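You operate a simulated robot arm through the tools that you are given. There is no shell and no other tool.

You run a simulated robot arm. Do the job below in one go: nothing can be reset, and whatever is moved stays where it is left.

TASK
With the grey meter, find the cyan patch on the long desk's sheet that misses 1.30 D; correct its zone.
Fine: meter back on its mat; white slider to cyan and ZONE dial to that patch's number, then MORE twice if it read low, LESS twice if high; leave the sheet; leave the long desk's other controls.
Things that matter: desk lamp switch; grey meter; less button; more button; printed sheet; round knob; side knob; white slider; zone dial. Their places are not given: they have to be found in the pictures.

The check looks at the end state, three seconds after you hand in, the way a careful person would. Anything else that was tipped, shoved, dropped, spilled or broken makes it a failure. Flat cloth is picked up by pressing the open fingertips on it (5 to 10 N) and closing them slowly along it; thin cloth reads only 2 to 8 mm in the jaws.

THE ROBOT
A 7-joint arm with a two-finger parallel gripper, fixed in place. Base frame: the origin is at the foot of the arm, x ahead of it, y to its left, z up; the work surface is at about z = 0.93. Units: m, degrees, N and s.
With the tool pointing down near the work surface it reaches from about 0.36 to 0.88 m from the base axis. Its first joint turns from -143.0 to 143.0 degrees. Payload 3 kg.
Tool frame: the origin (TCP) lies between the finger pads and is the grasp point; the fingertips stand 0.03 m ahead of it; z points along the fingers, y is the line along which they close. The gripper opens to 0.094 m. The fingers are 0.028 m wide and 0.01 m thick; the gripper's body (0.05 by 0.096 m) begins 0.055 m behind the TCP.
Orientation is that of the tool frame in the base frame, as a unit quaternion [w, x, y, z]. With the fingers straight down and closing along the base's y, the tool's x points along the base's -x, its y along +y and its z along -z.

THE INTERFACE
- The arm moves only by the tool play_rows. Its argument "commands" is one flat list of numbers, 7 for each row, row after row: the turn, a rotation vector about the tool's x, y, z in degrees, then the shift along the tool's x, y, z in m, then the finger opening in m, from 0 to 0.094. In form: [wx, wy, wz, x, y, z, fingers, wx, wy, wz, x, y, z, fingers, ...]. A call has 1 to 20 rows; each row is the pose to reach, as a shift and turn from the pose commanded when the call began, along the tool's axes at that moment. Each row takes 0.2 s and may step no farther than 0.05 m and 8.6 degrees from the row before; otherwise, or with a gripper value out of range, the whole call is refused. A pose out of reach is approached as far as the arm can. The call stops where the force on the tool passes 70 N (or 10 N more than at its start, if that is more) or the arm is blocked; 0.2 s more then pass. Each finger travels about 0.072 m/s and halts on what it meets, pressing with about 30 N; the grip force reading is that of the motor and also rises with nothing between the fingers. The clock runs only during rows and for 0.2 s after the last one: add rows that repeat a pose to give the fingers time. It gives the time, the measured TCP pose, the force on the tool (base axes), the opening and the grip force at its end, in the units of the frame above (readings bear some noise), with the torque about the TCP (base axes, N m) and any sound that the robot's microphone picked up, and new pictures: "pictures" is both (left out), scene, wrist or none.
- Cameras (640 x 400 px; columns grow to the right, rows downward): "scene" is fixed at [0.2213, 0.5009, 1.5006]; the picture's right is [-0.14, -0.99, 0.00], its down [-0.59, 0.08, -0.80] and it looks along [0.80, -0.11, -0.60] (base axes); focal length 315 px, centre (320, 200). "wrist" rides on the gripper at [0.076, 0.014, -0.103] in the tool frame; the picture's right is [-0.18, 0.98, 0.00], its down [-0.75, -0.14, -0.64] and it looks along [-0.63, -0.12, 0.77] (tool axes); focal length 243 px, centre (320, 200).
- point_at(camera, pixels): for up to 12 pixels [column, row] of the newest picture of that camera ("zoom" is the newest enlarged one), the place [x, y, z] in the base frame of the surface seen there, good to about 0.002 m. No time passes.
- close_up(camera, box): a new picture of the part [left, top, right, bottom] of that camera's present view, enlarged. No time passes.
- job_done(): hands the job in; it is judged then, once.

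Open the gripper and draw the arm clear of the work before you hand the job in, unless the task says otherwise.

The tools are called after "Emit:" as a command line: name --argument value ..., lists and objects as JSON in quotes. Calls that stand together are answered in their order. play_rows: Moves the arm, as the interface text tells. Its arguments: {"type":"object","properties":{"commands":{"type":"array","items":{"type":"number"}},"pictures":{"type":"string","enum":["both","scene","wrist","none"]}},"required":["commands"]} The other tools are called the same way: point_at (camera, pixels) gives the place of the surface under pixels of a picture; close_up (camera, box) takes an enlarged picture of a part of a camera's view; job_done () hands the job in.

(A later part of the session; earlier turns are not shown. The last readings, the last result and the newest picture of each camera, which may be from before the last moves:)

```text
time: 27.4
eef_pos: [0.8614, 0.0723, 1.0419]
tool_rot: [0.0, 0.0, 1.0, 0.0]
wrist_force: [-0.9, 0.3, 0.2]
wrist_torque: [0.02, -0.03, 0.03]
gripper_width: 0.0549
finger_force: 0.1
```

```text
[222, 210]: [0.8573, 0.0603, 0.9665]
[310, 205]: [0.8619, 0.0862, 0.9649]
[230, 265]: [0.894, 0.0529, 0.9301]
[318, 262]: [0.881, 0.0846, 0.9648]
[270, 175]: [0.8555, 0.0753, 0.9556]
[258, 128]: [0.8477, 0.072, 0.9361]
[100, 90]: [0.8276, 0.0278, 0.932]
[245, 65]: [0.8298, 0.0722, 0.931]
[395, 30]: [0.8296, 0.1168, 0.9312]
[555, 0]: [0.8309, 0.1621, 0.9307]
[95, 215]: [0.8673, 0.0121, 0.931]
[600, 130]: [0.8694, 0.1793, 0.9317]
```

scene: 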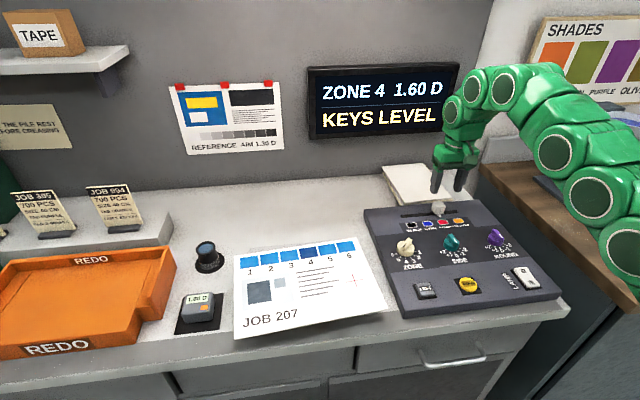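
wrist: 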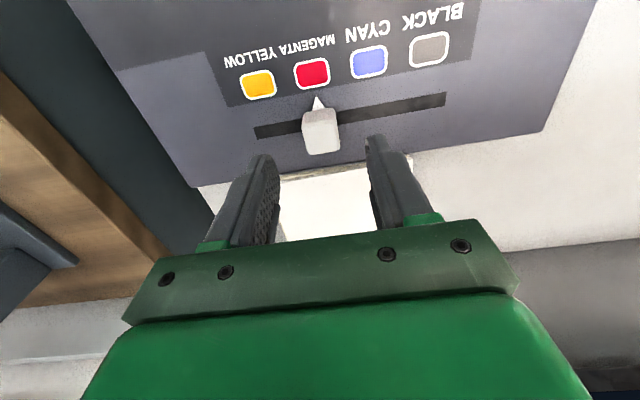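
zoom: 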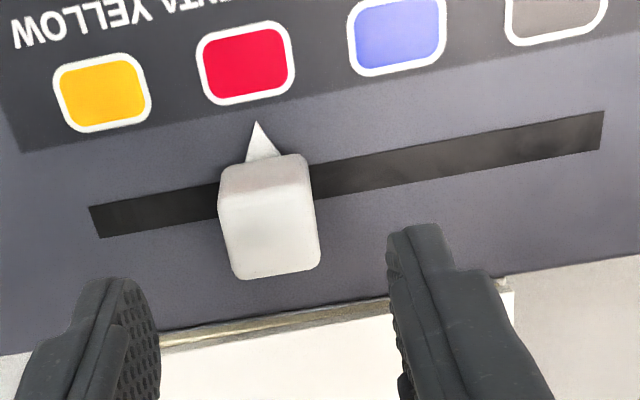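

Knob spans y 0.060–0.086 and top z 0.966; cyan is at y 0.1168, magenta at 0.0722. I lower the open fingers around the knob.

Emit:
play_rows --commands '[0, 0, 0, -0.002, 0, 0.02, 0.055, 0, 0, 0, -0.003, 0, 0.04, 0.055, 0, 0, 0, -0.003, 0, 0.055, 0.055, 0, 0, 0, -0.003, 0, 0.063, 0.055, 0, 0, 0, -0.003, 0, 0.063, 0.055]' --pictures "both"

```text
time: 28.6
eef_pos: [0.8656, 0.0706, 0.9775]
tool_rot: [0.0, 0.0, 1.0, 0.0]
wrist_force: [0.4, -0.2, -0.9]
wrist_torque: [0.03, -0.01, -0.01]
gripper_width: 0.0551
finger_force: 0.1
```

scene: 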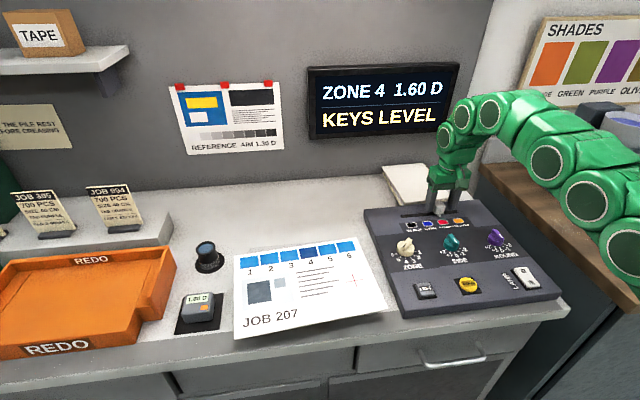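
wrist: 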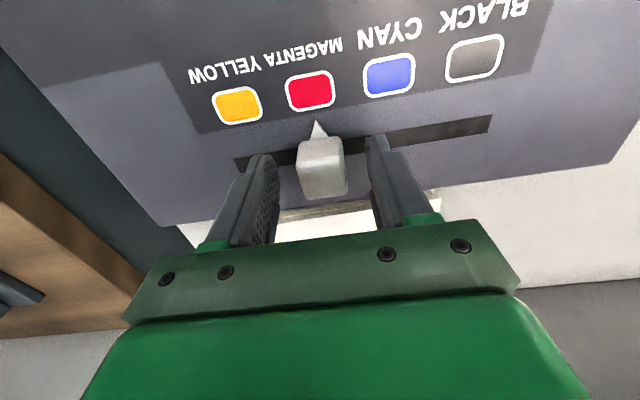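

The knob is between the pads. I close slowly on it.

Emit:
play_rows --commands '[0, 0, 0, 0, 0, 0, 0.047, 0, 0, 0, 0, 0, 0, 0.04, 0, 0, 0, 0, 0, 0, 0.034, 0, 0, 0, 0, 0, 0, 0.029, 0, 0, 0, 0, 0, 0, 0.025, 0, 0, 0, 0, 0, 0, 0.021, 0, 0, 0, 0, 0, 0, 0.018, 0, 0, 0, 0, 0, 0, 0.018]' --pictures "wrist"

```text
time: 30.4
eef_pos: [0.8654, 0.0721, 0.9771]
tool_rot: [0.0, 0.0, 1.0, 0.0]
wrist_force: [1.1, 2.4, 1.1]
wrist_torque: [0.04, 0.05, 0.06]
gripper_width: 0.0276
finger_force: 45.0
```

wrist: 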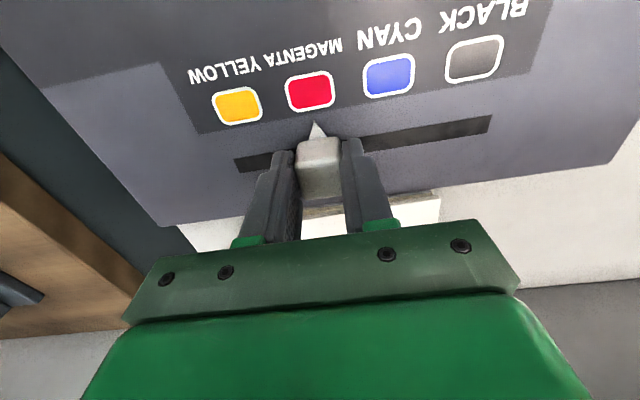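

The knob is gripped at 0.0276 m. I slide it left (+y) toward cyan in small steps.

Emit:
play_rows --commands '[0, 0, 0, 0, 0.006, 0, 0.018, 0, 0, 0, 0, 0.012, 0, 0.018, 0, 0, 0, 0, 0.018, 0, 0.018, 0, 0, 0, 0, 0.024, 0, 0.018, 0, 0, 0, 0, 0.03, 0, 0.018, 0, 0, 0, 0, 0.036, 0, 0.018, 0, 0, 0, 0, 0.041, 0, 0.018, 0, 0, 0, 0, 0.0435, 0, 0.018, 0, 0, 0, 0, 0.0435, 0, 0.018]' --pictures "both"

```text
time: 32.4
eef_pos: [0.8643, 0.1159, 0.9772]
tool_rot: [0.0, 0.0, 1.0, 0.001]
wrist_force: [33.5, 0.8, 1.6]
wrist_torque: [0.01, -0.86, 0.05]
gripper_width: 0.028
finger_force: 44.4
```

scene: 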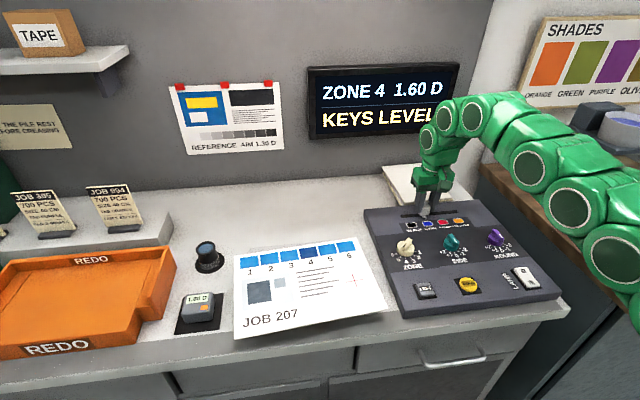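
wrist: 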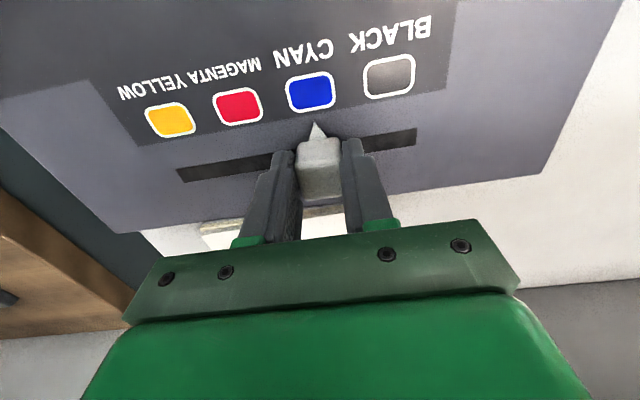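

The pointer is now at cyan (tip (317,122) below the cyan label (311,92)). There's a sideways 33 N load in x, so I simply open the fingers slowly to release it.

Emit:
play_rows --commands '[0, 0, 0, 0, 0.0435, 0, 0.03, 0, 0, 0, 0, 0.0435, 0, 0.036, 0, 0, 0, 0, 0.0435, 0, 0.042, 0, 0, 0, 0, 0.0435, 0, 0.05, 0, 0, 0, 0, 0.0435, 0, 0.055]' --pictures "none"

```text
time: 33.6
eef_pos: [0.864, 0.1605, 0.9796]
tool_rot: [-0.001, 0.0, 1.0, 0.0]
wrist_force: [-0.2, -0.4, -0.7]
wrist_torque: [-0.01, -0.02, -0.01]
gripper_width: 0.055
finger_force: 0.0
```

I mistakenly repeated the y shift, which is counted from the start of each call, so the tool moved another 0.0435 m left. I look at where the slider is now.

Emit:
close_up --camera "wrist" --box '[150, 0, 470, 220]'

Emit:
close_up --camera "scene" --box '[360, 180, 500, 290]'

```text
1.82 times, centred on (310, 110) of wrist
```

zoom: 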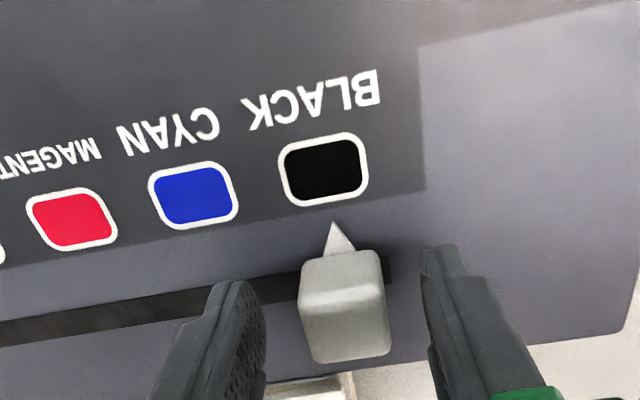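

```text
3.64 times, centred on (430, 235) of scene
```

zoom: 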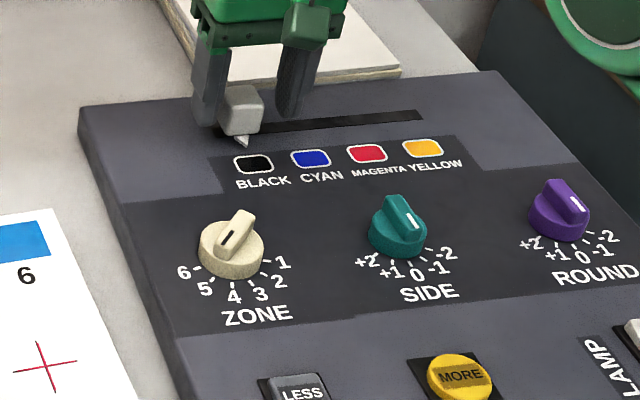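

The slider went on to black. I'll bring it back to cyan; first I measure the knob and labels from the present view.

Emit:
close_up --camera "wrist" --box '[150, 0, 470, 220]'

Emit:
point_at --camera "zoom" --pixels '[[332, 225], [303, 300], [383, 290], [323, 168], [193, 196], [72, 220], [340, 265], [345, 320]]'

```text
1.82 times, centred on (310, 110) of wrist
```

zoom: 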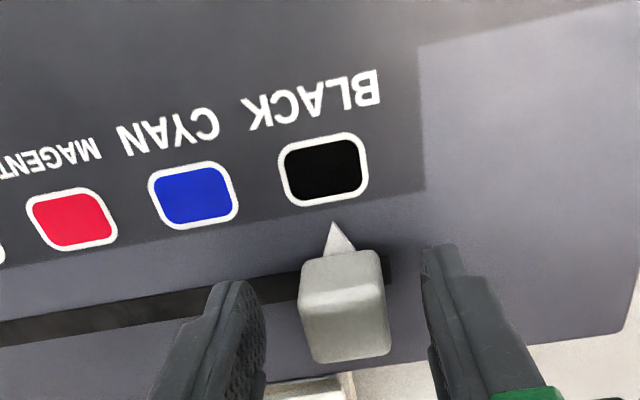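

```text
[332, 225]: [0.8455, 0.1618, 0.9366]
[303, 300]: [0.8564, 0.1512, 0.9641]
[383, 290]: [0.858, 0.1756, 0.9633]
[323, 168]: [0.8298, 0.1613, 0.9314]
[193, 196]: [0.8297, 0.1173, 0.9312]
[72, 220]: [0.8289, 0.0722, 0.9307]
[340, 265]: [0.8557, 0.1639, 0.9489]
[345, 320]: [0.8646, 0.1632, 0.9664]
```

Knob is at y≈0.162, cyan at 0.1173. I back off 5 mm in x (to ease the reach limit) and close on the knob again.

Emit:
play_rows --commands '[0, 0, 0, 0.003, 0, 0, 0.05, 0, 0, 0, 0.005, 0, 0, 0.043, 0, 0, 0, 0.005, 0, 0, 0.037, 0, 0, 0, 0.005, 0, 0, 0.032, 0, 0, 0, 0.005, 0, 0, 0.029, 0, 0, 0, 0.005, 0, 0, 0.026, 0, 0, 0, 0.005, 0, 0, 0.022, 0, 0, 0, 0.005, 0, 0, 0.018, 0, 0, 0, 0.005, 0, 0, 0.018]' --pictures "wrist"

```text
time: 35.6
eef_pos: [0.8594, 0.1606, 0.9772]
tool_rot: [0.0, 0.0, 1.0, 0.0]
wrist_force: [-4.7, 4.5, -1.5]
wrist_torque: [0.18, -0.32, 0.2]
gripper_width: 0.0278
finger_force: 44.8
```

wrist: 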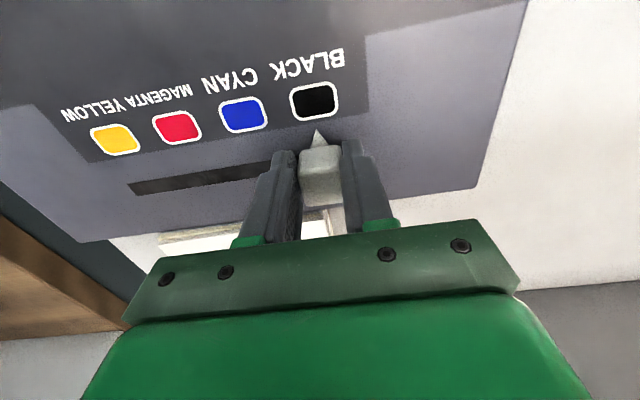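

Gripped again. I slide it right by 0.0438 m to cyan, in one call.

Emit:
play_rows --commands '[0, 0, 0, 0, -0.006, 0, 0.018, 0, 0, 0, 0, -0.012, 0, 0.018, 0, 0, 0, 0, -0.018, 0, 0.018, 0, 0, 0, 0, -0.024, 0, 0.018, 0, 0, 0, 0, -0.03, 0, 0.018, 0, 0, 0, 0, -0.036, 0, 0.018, 0, 0, 0, 0, -0.041, 0, 0.018, 0, 0, 0, 0, -0.0438, 0, 0.018, 0, 0, 0, 0, -0.0438, 0, 0.018, 0, 0, 0, 0, -0.0438, 0, 0.018]' --pictures "wrist"

```text
time: 37.8
eef_pos: [0.8602, 0.1152, 0.9773]
tool_rot: [0.0, 0.0, 1.0, 0.0]
wrist_force: [-29.8, 4.2, 15.5]
wrist_torque: [0.09, 0.57, 0.05]
gripper_width: 0.0275
finger_force: 44.6
```

wrist: 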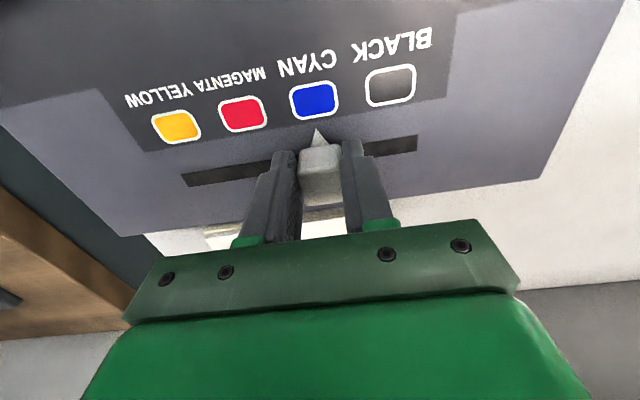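

The pointer is at cyan. I open the fingers slowly with no shift this time.

Emit:
play_rows --commands '[0, 0, 0, 0, 0, 0, 0.028, 0, 0, 0, 0, 0, 0, 0.032, 0, 0, 0, 0, 0, 0, 0.038, 0, 0, 0, 0, 0, 0, 0.046, 0, 0, 0, 0, 0, 0, 0.055, 0, 0, 0, 0, 0, 0, 0.055]' --pictures "wrist"

```text
time: 39.2
eef_pos: [0.8607, 0.1144, 0.9761]
tool_rot: [0.0, 0.0, 1.0, 0.0]
wrist_force: [-0.5, -0.4, -1.0]
wrist_torque: [0.01, -0.01, 0.01]
gripper_width: 0.055
finger_force: 0.2
```

wrist: 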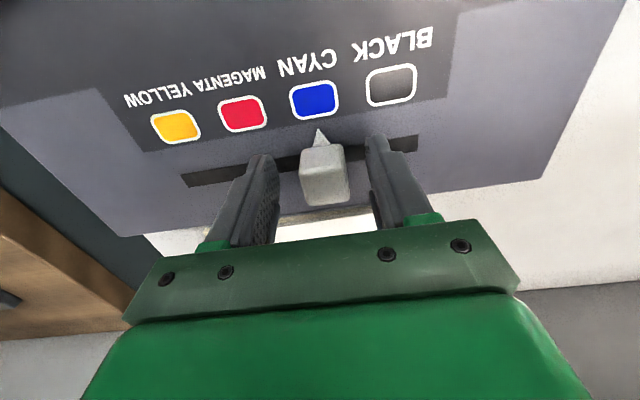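

I raise the tool straight up clear of the knob and check the slider's position.

Emit:
play_rows --commands '[0, 0, 0, 0, 0, -0.02, 0.055, 0, 0, 0, 0, 0, -0.045, 0.055, 0, 0, 0, 0, 0, -0.07, 0.055, 0, 0, 0, 0, 0, -0.07, 0.055]' --pictures "both"

Emit:
close_up --camera "wrist" --box '[220, 40, 460, 190]'

```text
time: 40.2
eef_pos: [0.86, 0.1153, 1.0444]
tool_rot: [0.0, 0.0, 1.0, 0.0]
wrist_force: [-0.3, -0.1, 0.5]
wrist_torque: [0.01, -0.03, 0.04]
gripper_width: 0.0549
finger_force: 0.1
```

scene: 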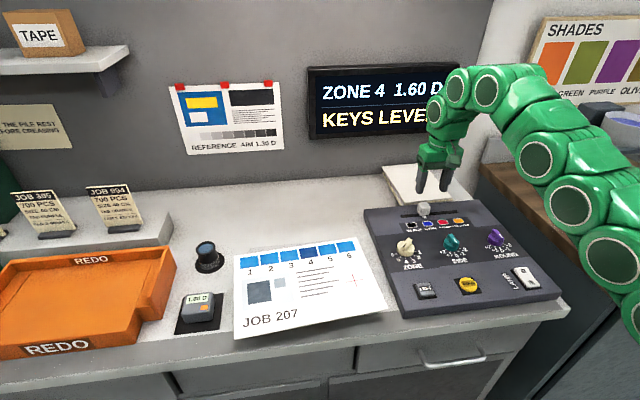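
wrist: 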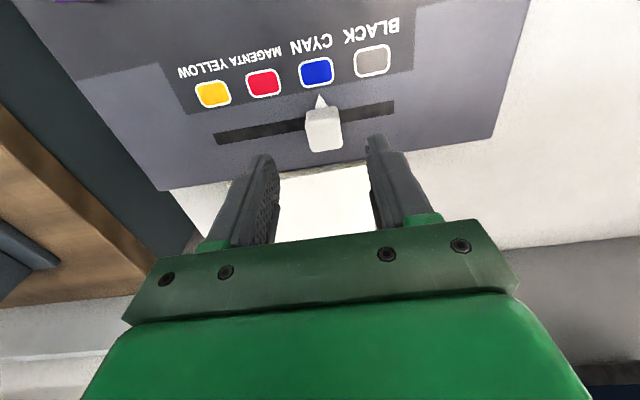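

```text
2.67 times, centred on (340, 115) of wrist
```

zoom: 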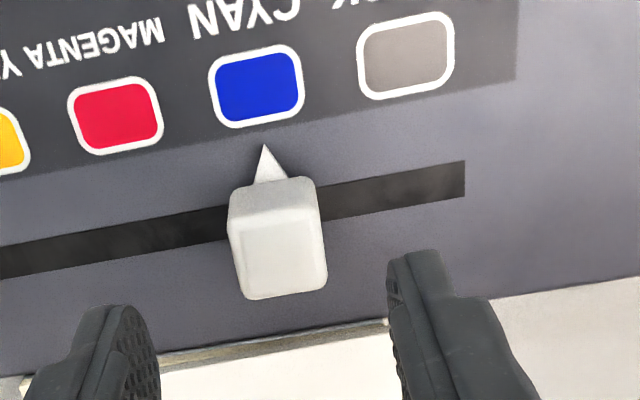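

I verify the pointer against the cyan label, and recheck the dial's position.

Emit:
point_at --camera "zoom" --pixels '[[265, 150], [258, 87], [405, 55], [115, 115], [237, 230], [320, 220], [275, 210]]'

Emit:
close_up --camera "scene" --box '[370, 190, 480, 270]'

```text
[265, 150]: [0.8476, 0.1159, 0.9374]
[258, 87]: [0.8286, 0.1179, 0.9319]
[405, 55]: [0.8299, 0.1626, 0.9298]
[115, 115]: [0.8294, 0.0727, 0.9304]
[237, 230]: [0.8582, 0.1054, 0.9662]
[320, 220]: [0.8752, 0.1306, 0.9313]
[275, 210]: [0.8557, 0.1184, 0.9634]
```

```text
5.00 times, centred on (425, 230) of scene
```

zoom: 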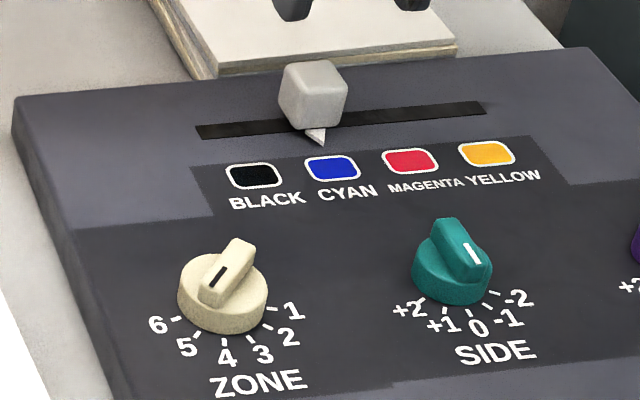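

The slider's pointer tip is at y 0.116 against cyan's 0.1175: good. Now I move over the ZONE dial's centre, turning the gripper 45° so the fingers face the grip bar's sides.

Emit:
play_rows --commands '[0, 0, 7.5, 0.02, 0.0164, 0.0, 0.055, 0, 0, 15, 0.0401, 0.0327, 0.001, 0.055, 0, 0, 22.5, 0.0602, 0.0491, 0.001, 0.055, 0, 0, 30, 0.0802, 0.0654, 0.001, 0.055, 0, 0, 37.5, 0.1003, 0.0818, 0.002, 0.055, 0, 0, 45, 0.1203, 0.0981, 0.002, 0.055, 0, 0, 45, 0.1203, 0.0981, 0.002, 0.055, 0, 0, 45, 0.1203, 0.0981, 0.002, 0.055]' --pictures "both"

Emit:
close_up --camera "wrist" --box '[220, 40, 460, 190]'

```text
time: 42.0
eef_pos: [0.7409, 0.2126, 1.045]
tool_rot: [0.0, 0.384, 0.923, 0.0]
wrist_force: [0.2, -0.2, -0.4]
wrist_torque: [0.0, -0.03, 0.02]
gripper_width: 0.0551
finger_force: 0.1
```

scene: 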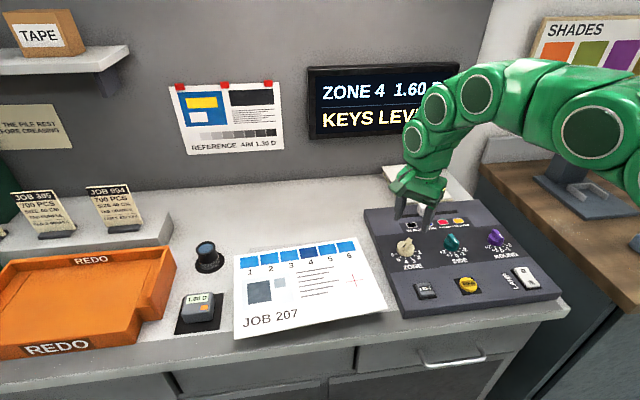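
wrist: 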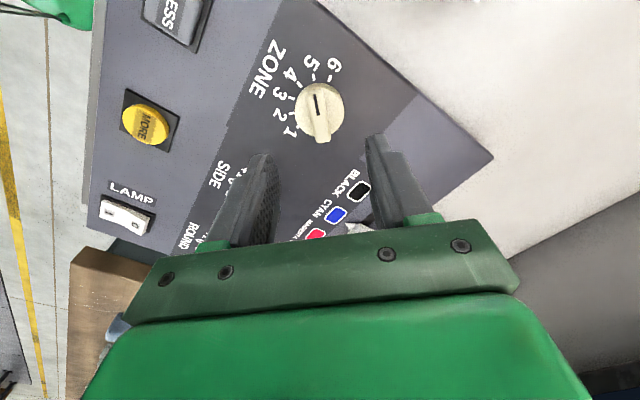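

```text
2.67 times, centred on (340, 115) of wrist
```

zoom: 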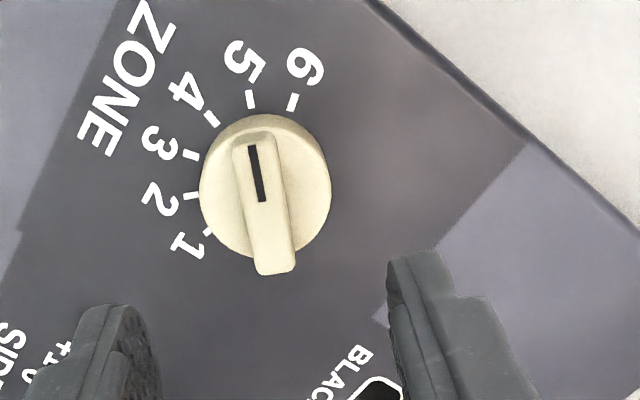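

The mark clearly points at 5 now, and the bar lies along the fingers' plane. I measure the bar ends and ticks from this view.

Emit:
point_at --camera "zoom" --pixels '[[250, 98], [293, 102], [211, 118], [190, 155], [192, 196], [208, 232], [254, 148], [263, 200], [258, 145], [275, 265], [240, 170], [285, 190]]'

```text
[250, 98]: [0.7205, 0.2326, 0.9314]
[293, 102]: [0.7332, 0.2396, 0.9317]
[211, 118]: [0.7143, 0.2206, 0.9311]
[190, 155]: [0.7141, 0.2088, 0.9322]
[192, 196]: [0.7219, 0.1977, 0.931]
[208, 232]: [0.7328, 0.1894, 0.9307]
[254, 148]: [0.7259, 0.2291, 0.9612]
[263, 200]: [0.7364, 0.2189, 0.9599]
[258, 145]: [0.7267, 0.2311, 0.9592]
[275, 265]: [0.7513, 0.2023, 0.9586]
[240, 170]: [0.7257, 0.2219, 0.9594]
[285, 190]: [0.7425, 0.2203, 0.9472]
```

Ticks confirm the dial centre (0.739, 0.2148) and bar at exactly position 5 (45°). I lower the open fingers around the bar, tips ending about 2–3 mm above the disc.

Emit:
play_rows --commands '[0, 0, 0, 0, 0, 0.02, 0.05, 0, 0, 0, 0, 0, 0.04, 0.045, 0, 0, 0, 0, 0, 0.055, 0.045, 0, 0, 0, 0, 0, 0.0655, 0.045, 0, 0, 0, 0, 0, 0.0655, 0.045]' --pictures "wrist"

Emit:
close_up --camera "wrist" --box '[220, 60, 460, 210]'

```text
time: 43.2
eef_pos: [0.7406, 0.2128, 0.9801]
tool_rot: [0.001, 0.383, 0.924, 0.0]
wrist_force: [0.0, -0.4, 0.1]
wrist_torque: [0.01, 0.0, -0.01]
gripper_width: 0.0446
finger_force: 0.0
```

wrist: 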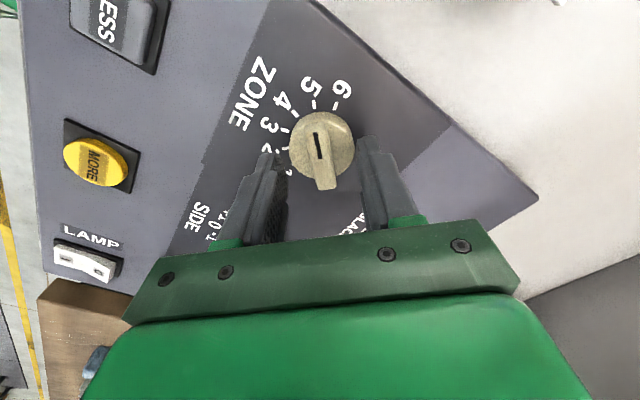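

```text
2.67 times, centred on (340, 135) of wrist
```

zoom: 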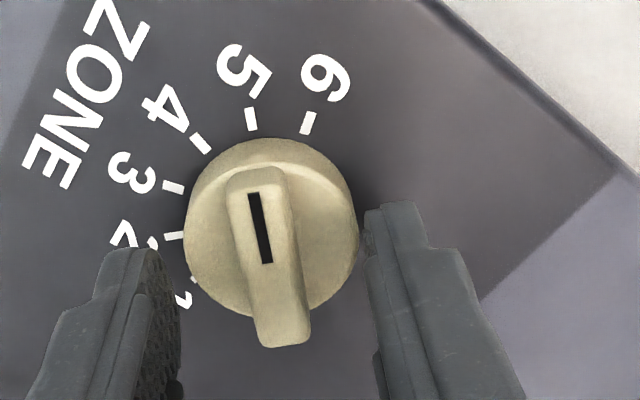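

The bar sits between the pads. I close slowly on it.

Emit:
play_rows --commands '[0, 0, 0, 0, 0, 0, 0.036, 0, 0, 0, 0, 0, 0, 0.028, 0, 0, 0, 0, 0, 0, 0.022, 0, 0, 0, 0, 0, 0, 0.017, 0, 0, 0, 0, 0, 0, 0.013, 0, 0, 0, 0, 0, 0, 0.01, 0, 0, 0, 0, 0, 0, 0.007, 0, 0, 0, 0, 0, 0, 0.005, 0, 0, 0, 0, 0, 0, 0.005]' --pictures "wrist"

Emit:
close_up --camera "wrist" --box '[220, 60, 460, 210]'

```text
time: 45.2
eef_pos: [0.7404, 0.2141, 0.9795]
tool_rot: [0.0, 0.383, 0.924, 0.0]
wrist_force: [12.5, 10.9, -2.0]
wrist_torque: [0.09, -0.5, -0.03]
gripper_width: 0.0149
finger_force: 8.0
```

wrist: 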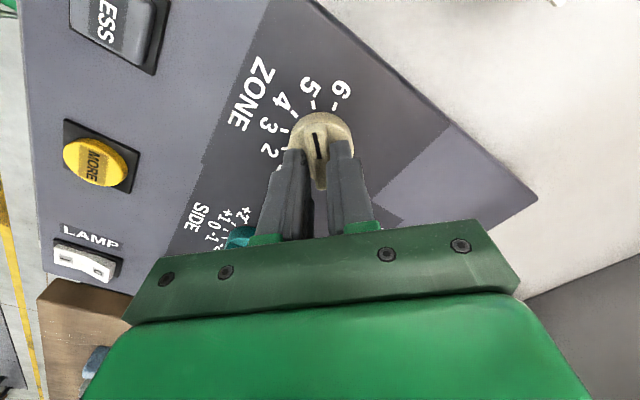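

```text
2.67 times, centred on (340, 135) of wrist
```

zoom: 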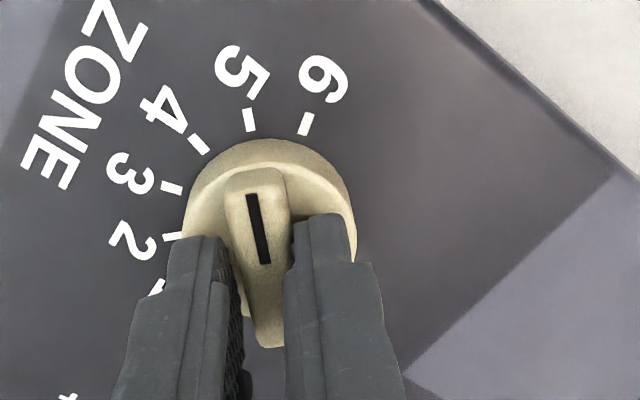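

The right finger touches first with about 16 N sideways while the left has a small gap. I shift 1.5 mm along +tool y and let the fingers finish closing.

Emit:
play_rows --commands '[0, 0, 0, 0, 0.0008, 0, 0.005, 0, 0, 0, 0, 0.0015, 0, 0.003, 0, 0, 0, 0, 0.0015, 0, 0.002, 0, 0, 0, 0, 0.0015, 0, 0.0, 0, 0, 0, 0, 0.0015, 0, 0.0]' --pictures "wrist"

Emit:
close_up --camera "wrist" --box '[220, 60, 460, 210]'

```text
time: 46.4
eef_pos: [0.7406, 0.215, 0.9792]
tool_rot: [0.0, 0.383, 0.924, 0.0]
wrist_force: [-6.4, -3.7, 17.9]
wrist_torque: [-0.11, 0.24, 0.03]
gripper_width: 0.013
finger_force: 45.5
```

wrist: 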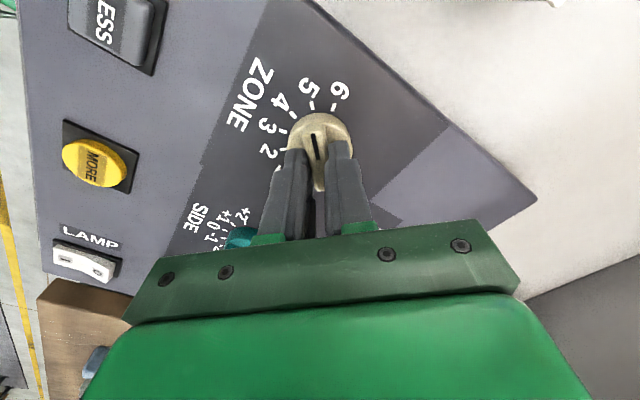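

```text
2.67 times, centred on (340, 135) of wrist
```

zoom: 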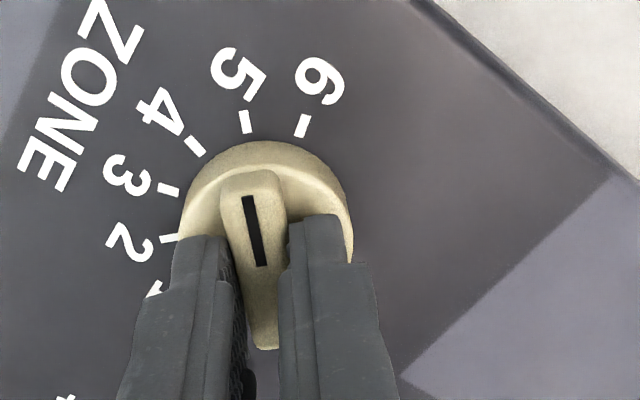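

Now firmly gripped (0.013 m, 45 N). I turn the dial 30° counter-clockwise seen from above (−30° about the tool axis) from 5 to 4.

Emit:
play_rows --commands '[0, 0, -5, 0, 0, 0, 0.0, 0, 0, -10, 0, 0, 0, 0.0, 0, 0, -15, 0, 0, 0, 0.0, 0, 0, -20, 0, 0, 0, 0.0, 0, 0, -25, 0, 0, 0, 0.0, 0, 0, -30, 0, 0, 0, 0.0, 0, 0, -30, 0, 0, 0, 0.0, 0, 0, -30, 0, 0, 0, 0.0]' --pictures "both"

Emit:
close_up --camera "wrist" --box '[220, 60, 460, 210]'

```text
time: 48.2
eef_pos: [0.7424, 0.2136, 0.9796]
tool_rot: [0.0, 0.131, 0.991, 0.0]
wrist_force: [4.1, -9.6, -14.9]
wrist_torque: [-0.39, -0.81, 0.0]
gripper_width: 0.0122
finger_force: 45.0
```

scene: 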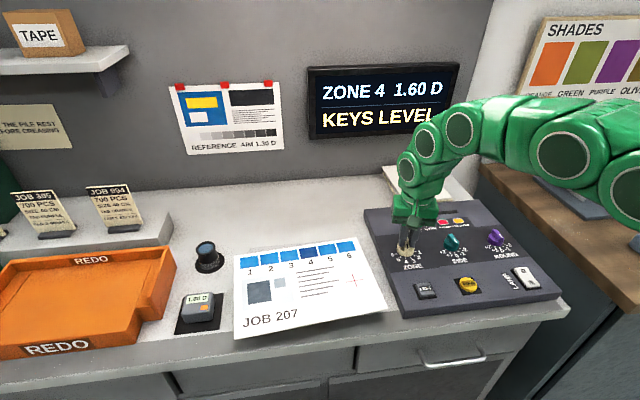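
wrist: 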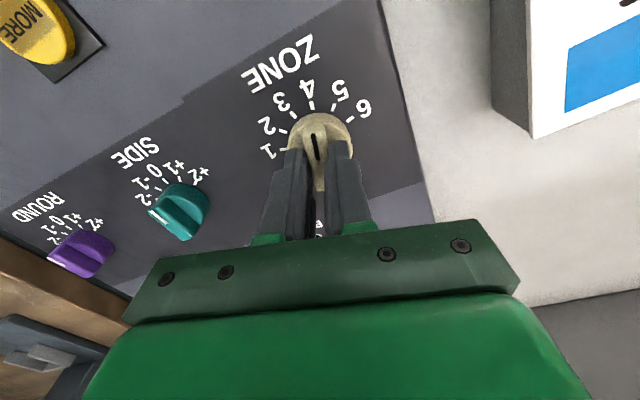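

```text
2.67 times, centred on (340, 135) of wrist
```

zoom: 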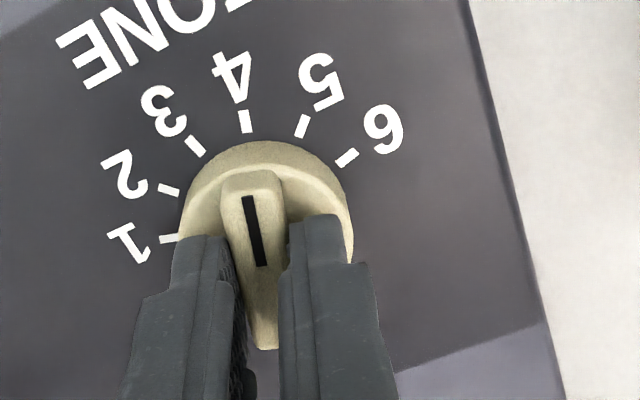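

The mark now points at 4. I open the fingers slowly with no shift.

Emit:
play_rows --commands '[0, 0, 0, 0, 0, 0, 0.014, 0, 0, 0, 0, 0, 0, 0.018, 0, 0, 0, 0, 0, 0, 0.025, 0, 0, 0, 0, 0, 0, 0.034, 0, 0, 0, 0, 0, 0, 0.045, 0, 0, 0, 0, 0, 0, 0.045]' --pictures "wrist"

Emit:
close_up --camera "wrist" --box '[220, 60, 460, 210]'

```text
time: 49.6
eef_pos: [0.7407, 0.2143, 0.9804]
tool_rot: [0.0, 0.13, 0.992, 0.0]
wrist_force: [0.5, 1.2, -0.5]
wrist_torque: [-0.01, 0.0, 0.02]
gripper_width: 0.0451
finger_force: 0.0
```

wrist: 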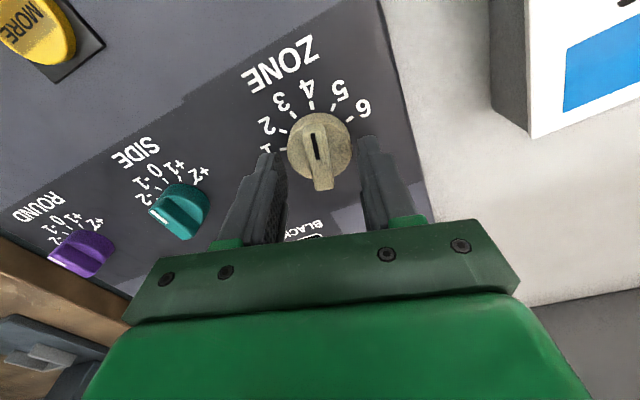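

```text
2.67 times, centred on (340, 135) of wrist
```

zoom: 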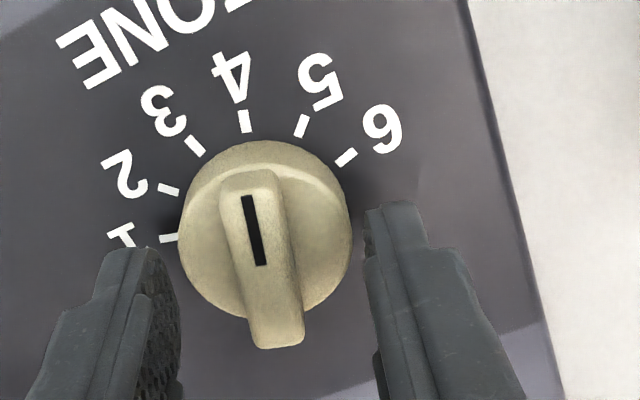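

The dial stays at 4. I raise the tool and recheck the mark's angle.

Emit:
play_rows --commands '[0, 0, 0, 0, 0, -0.02, 0.045, 0, 0, 0, 0, 0, -0.05, 0.045, 0, 0, 0, 0, 0, -0.08, 0.045, 0, 0, 0, 0, 0, -0.08, 0.045]' --pictures "both"

Emit:
close_up --camera "wrist" --box '[220, 40, 460, 190]'

```text
time: 50.6
eef_pos: [0.7416, 0.2137, 1.0606]
tool_rot: [-0.001, 0.13, 0.991, 0.0]
wrist_force: [0.0, 0.0, 0.4]
wrist_torque: [0.01, 0.01, -0.01]
gripper_width: 0.0452
finger_force: 0.0
```

scene: 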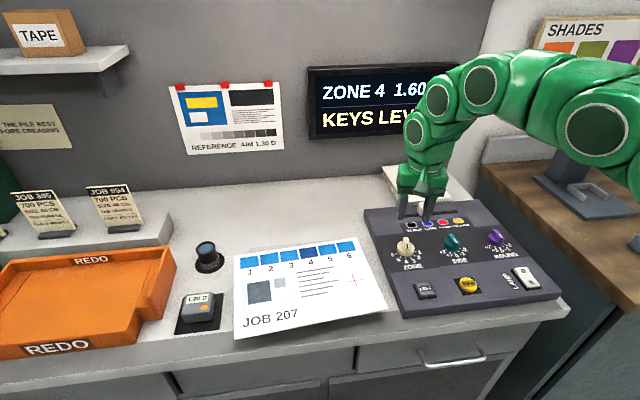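
wrist: 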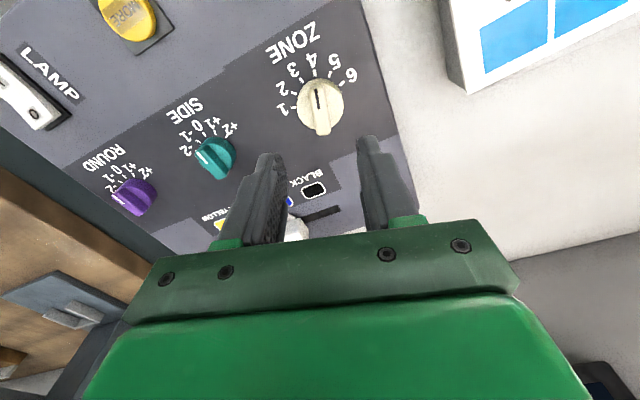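

```text
2.67 times, centred on (340, 115) of wrist
```

zoom: 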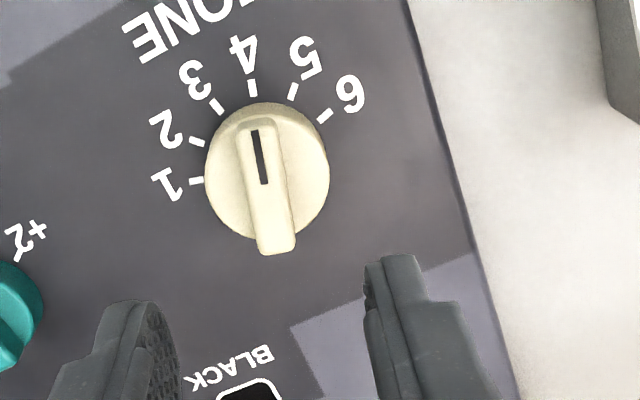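

I check the mark's direction, and measure the LESS button in the scene picture (423,290).

Emit:
point_at --camera "zoom" --pixels '[[254, 132], [264, 182], [252, 87], [277, 245], [255, 125]]'

Emit:
close_up --camera "scene" --box '[395, 265, 495, 315]'

Emit:
point_at --camera "zoom" --pixels '[[185, 155], [150, 130], [205, 120], [230, 180], [165, 190], [140, 120], [210, 110], [250, 200], [165, 215], [470, 120], [395, 100], [545, 110]]'

```text
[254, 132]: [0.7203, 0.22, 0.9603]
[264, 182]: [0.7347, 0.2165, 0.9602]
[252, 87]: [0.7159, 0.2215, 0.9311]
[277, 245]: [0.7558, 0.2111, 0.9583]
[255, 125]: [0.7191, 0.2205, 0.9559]
```

```text
6.40 times, centred on (445, 290) of scene
```

zoom: 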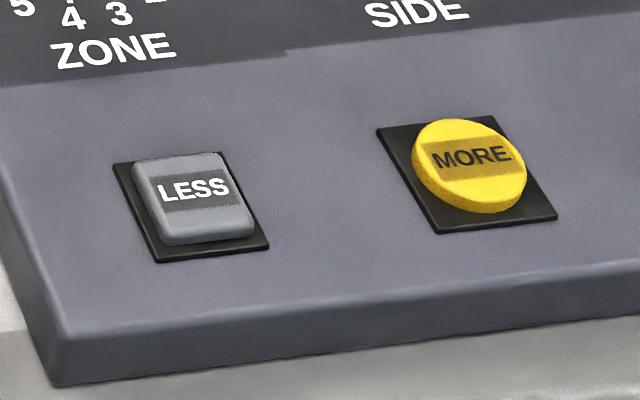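

```text
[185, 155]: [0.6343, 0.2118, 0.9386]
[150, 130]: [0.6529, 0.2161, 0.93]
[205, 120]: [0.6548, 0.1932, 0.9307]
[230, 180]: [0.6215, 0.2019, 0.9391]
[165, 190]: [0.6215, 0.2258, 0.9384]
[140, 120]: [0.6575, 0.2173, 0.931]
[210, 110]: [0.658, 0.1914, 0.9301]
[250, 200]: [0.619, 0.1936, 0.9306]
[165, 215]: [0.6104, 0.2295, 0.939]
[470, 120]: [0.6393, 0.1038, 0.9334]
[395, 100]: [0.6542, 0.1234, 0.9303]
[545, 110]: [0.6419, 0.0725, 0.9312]
```

The mark points 14° off centre line, i.e. exactly on 4 (15°). Next I measure the LESS key's centre and edges.

Emit:
point_at --camera "zoom" --pixels '[[195, 190], [145, 168], [212, 160], [243, 212], [173, 222], [200, 230], [115, 168], [265, 245], [160, 258], [470, 165], [60, 330]]'

```text
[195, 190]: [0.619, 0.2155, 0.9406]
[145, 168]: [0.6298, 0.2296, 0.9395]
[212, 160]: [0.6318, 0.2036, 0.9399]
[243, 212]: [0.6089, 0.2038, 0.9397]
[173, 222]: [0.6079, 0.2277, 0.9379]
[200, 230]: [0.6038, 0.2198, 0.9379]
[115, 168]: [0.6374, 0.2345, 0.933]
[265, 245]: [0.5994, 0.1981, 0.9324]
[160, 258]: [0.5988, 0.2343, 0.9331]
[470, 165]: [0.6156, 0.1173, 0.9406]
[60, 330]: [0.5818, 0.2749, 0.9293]
```

LESS key: centre (0.619, 0.216), top z 0.940. I close the fingers, square the tool and move to about 25 mm above that key.

Emit:
play_rows --commands '[0, 0, -4, 0.0294, -0.0079, 0.005, 0.03, 0, 0, -8, 0.0589, -0.0158, 0.02, 0.015, 0, 0, -12, 0.0883, -0.0236, 0.045, 0.0, 0, 0, -15, 0.1177, -0.0315, 0.065, 0.0, 0, 0, -15, 0.1177, -0.0315, 0.065, 0.0, 0, 0, -15, 0.1177, -0.0315, 0.065, 0.0]' --pictures "both"

Emit:
close_up --camera "scene" --box '[380, 240, 500, 315]'

```text
time: 52.0
eef_pos: [0.6193, 0.2159, 0.9957]
tool_rot: [0.0, 0.001, 1.0, 0.0]
wrist_force: [0.1, -0.3, 0.2]
wrist_torque: [-0.03, 0.0, 0.03]
gripper_width: 0.0
finger_force: 30.1
```

scene: 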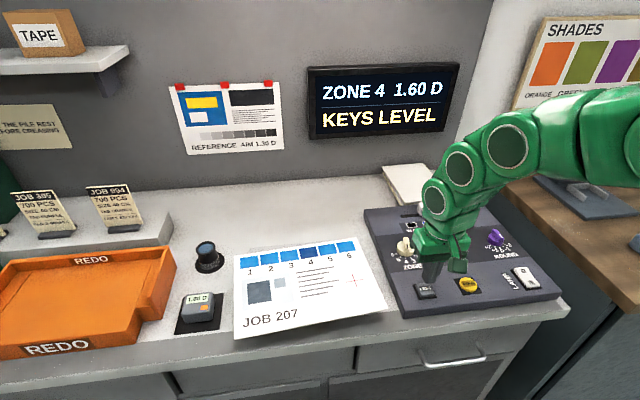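
wrist: 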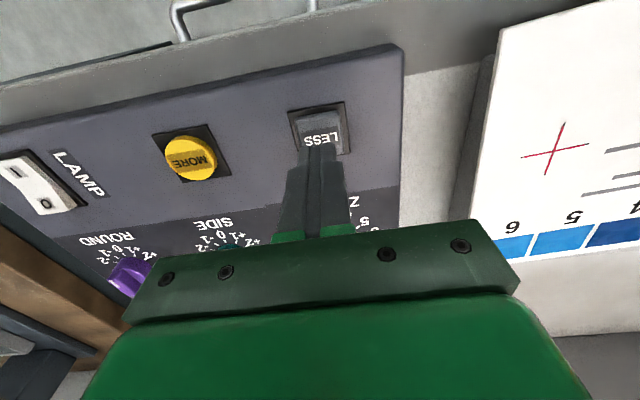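

```text
5.33 times, centred on (440, 278) of scene
```

zoom: 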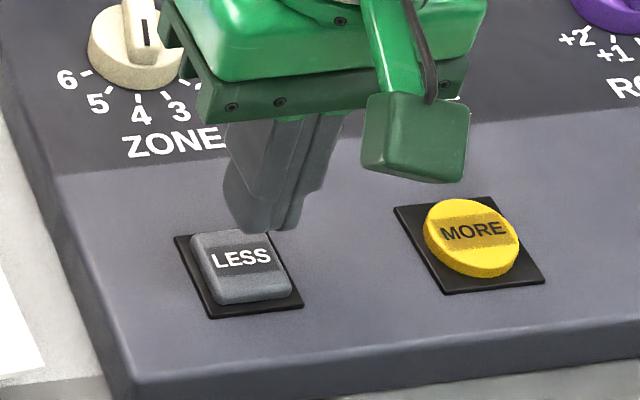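

The closed fingertips are centred over LESS. I lower slowly to press about 2–3 mm past contact and hold there to read force and sound.

Emit:
play_rows --commands '[0, 0, 0, 0, 0, 0.015, 0.0, 0, 0, 0, 0, 0, 0.021, 0.0, 0, 0, 0, 0, 0, 0.024, 0.0, 0, 0, 0, 0, 0, 0.026, 0.0, 0, 0, 0, 0, 0, 0.027, 0.0]' --pictures "both"

```text
time: 53.2
eef_pos: [0.6201, 0.2147, 0.9684]
tool_rot: [0.0, 0.001, 1.0, 0.0]
wrist_force: [0.2, 0.1, 2.2]
wrist_torque: [0.0, 0.02, 0.0]
gripper_width: 0.0
finger_force: 29.6
```

scene: 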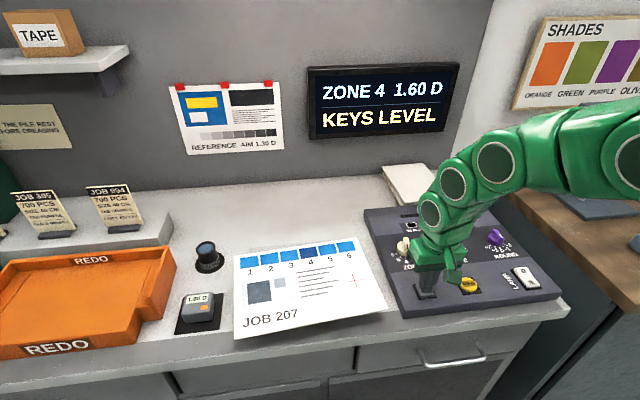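
wrist: 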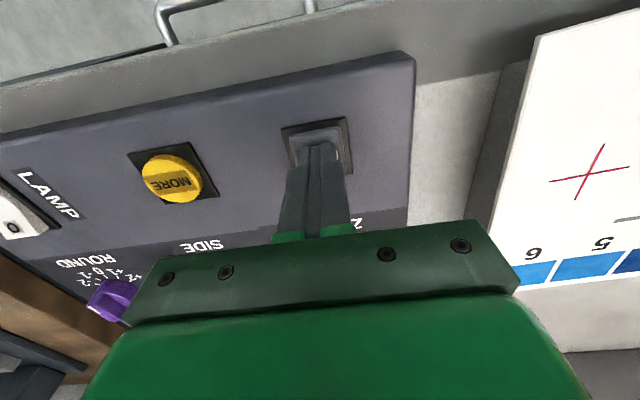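

Contact has just begun (2 N) and the display is unchanged. I press in further in 0.7 mm steps.

Emit:
play_rows --commands '[0, 0, 0, 0, 0, 0.0007, 0.0, 0, 0, 0, 0, 0, 0.0014, 0.0, 0, 0, 0, 0, 0, 0.002, 0.0]' --pictures "scene"

```text
time: 54.0
eef_pos: [0.6199, 0.2152, 0.9651]
tool_rot: [0.0, 0.0, 1.0, 0.0]
wrist_force: [-1.4, -0.6, 1.8]
wrist_torque: [0.0, 0.02, 0.01]
gripper_width: 0.0002
finger_force: 29.9
heard: click
```

scene: 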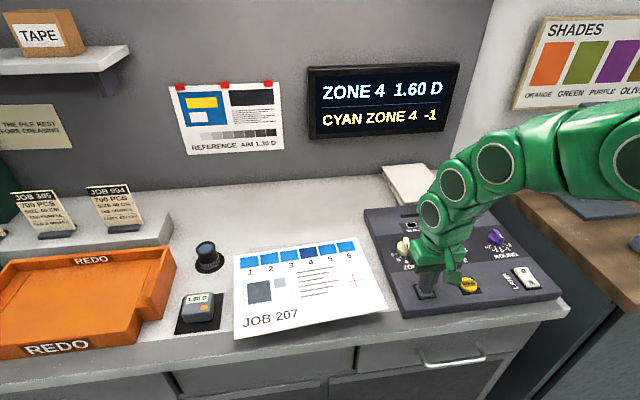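

A click was heard and the display reads "CYAN ZONE 4 -1". I rise 15 mm so the key releases, and check that the count stays at -1.

Emit:
play_rows --commands '[0, 0, 0, 0, 0, -0.006, 0.0, 0, 0, 0, 0, 0, -0.015, 0.0, 0, 0, 0, 0, 0, -0.015, 0.0, 0, 0, 0, 0, 0, -0.015, 0.0]' --pictures "scene"

Emit:
close_up --camera "scene" --box '[300, 60, 470, 145]'

```text
time: 55.0
eef_pos: [0.6188, 0.2145, 0.9808]
tool_rot: [0.0, 0.0, 1.0, 0.0]
wrist_force: [-0.1, -0.5, 0.1]
wrist_torque: [-0.05, -0.01, -0.01]
gripper_width: 0.0002
finger_force: 30.6
```

scene: 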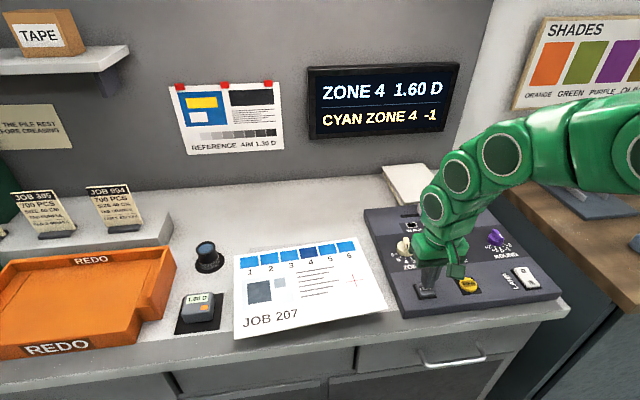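

```text
3.76 times, centred on (385, 102) of scene
```

zoom: 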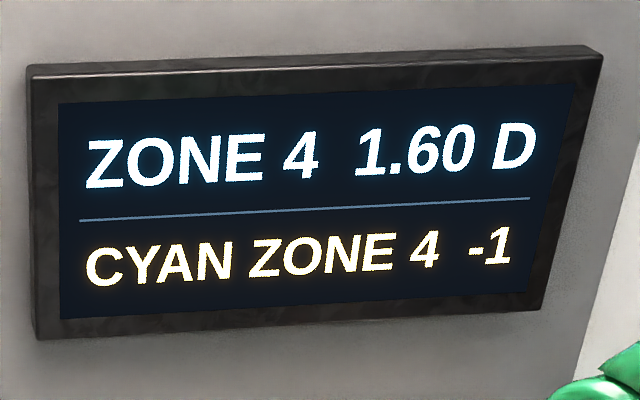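

The count is -1 with the key released. I press LESS a second time to the same depth (15 mm down).

Emit:
play_rows --commands '[0, 0, 0, 0, 0, 0.008, 0.0, 0, 0, 0, 0, 0, 0.012, 0.0, 0, 0, 0, 0, 0, 0.0137, 0.0, 0, 0, 0, 0, 0, 0.0151, 0.0]' --pictures "scene"

```text
time: 56.0
eef_pos: [0.6199, 0.2146, 0.9651]
tool_rot: [-0.001, 0.001, 1.0, 0.0]
wrist_force: [0.9, -0.4, 2.2]
wrist_torque: [-0.04, -0.04, -0.01]
gripper_width: 0.0
finger_force: 29.9
heard: click
```

scene: 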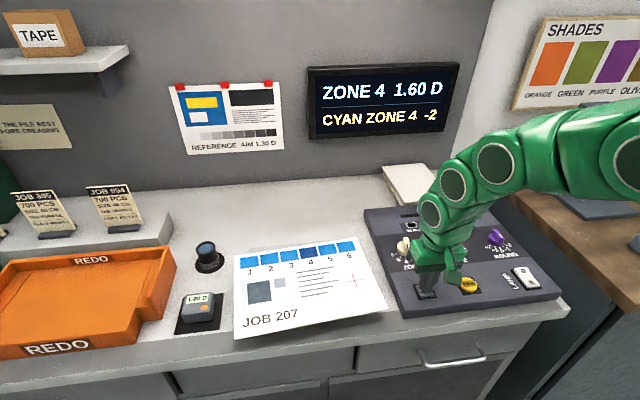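

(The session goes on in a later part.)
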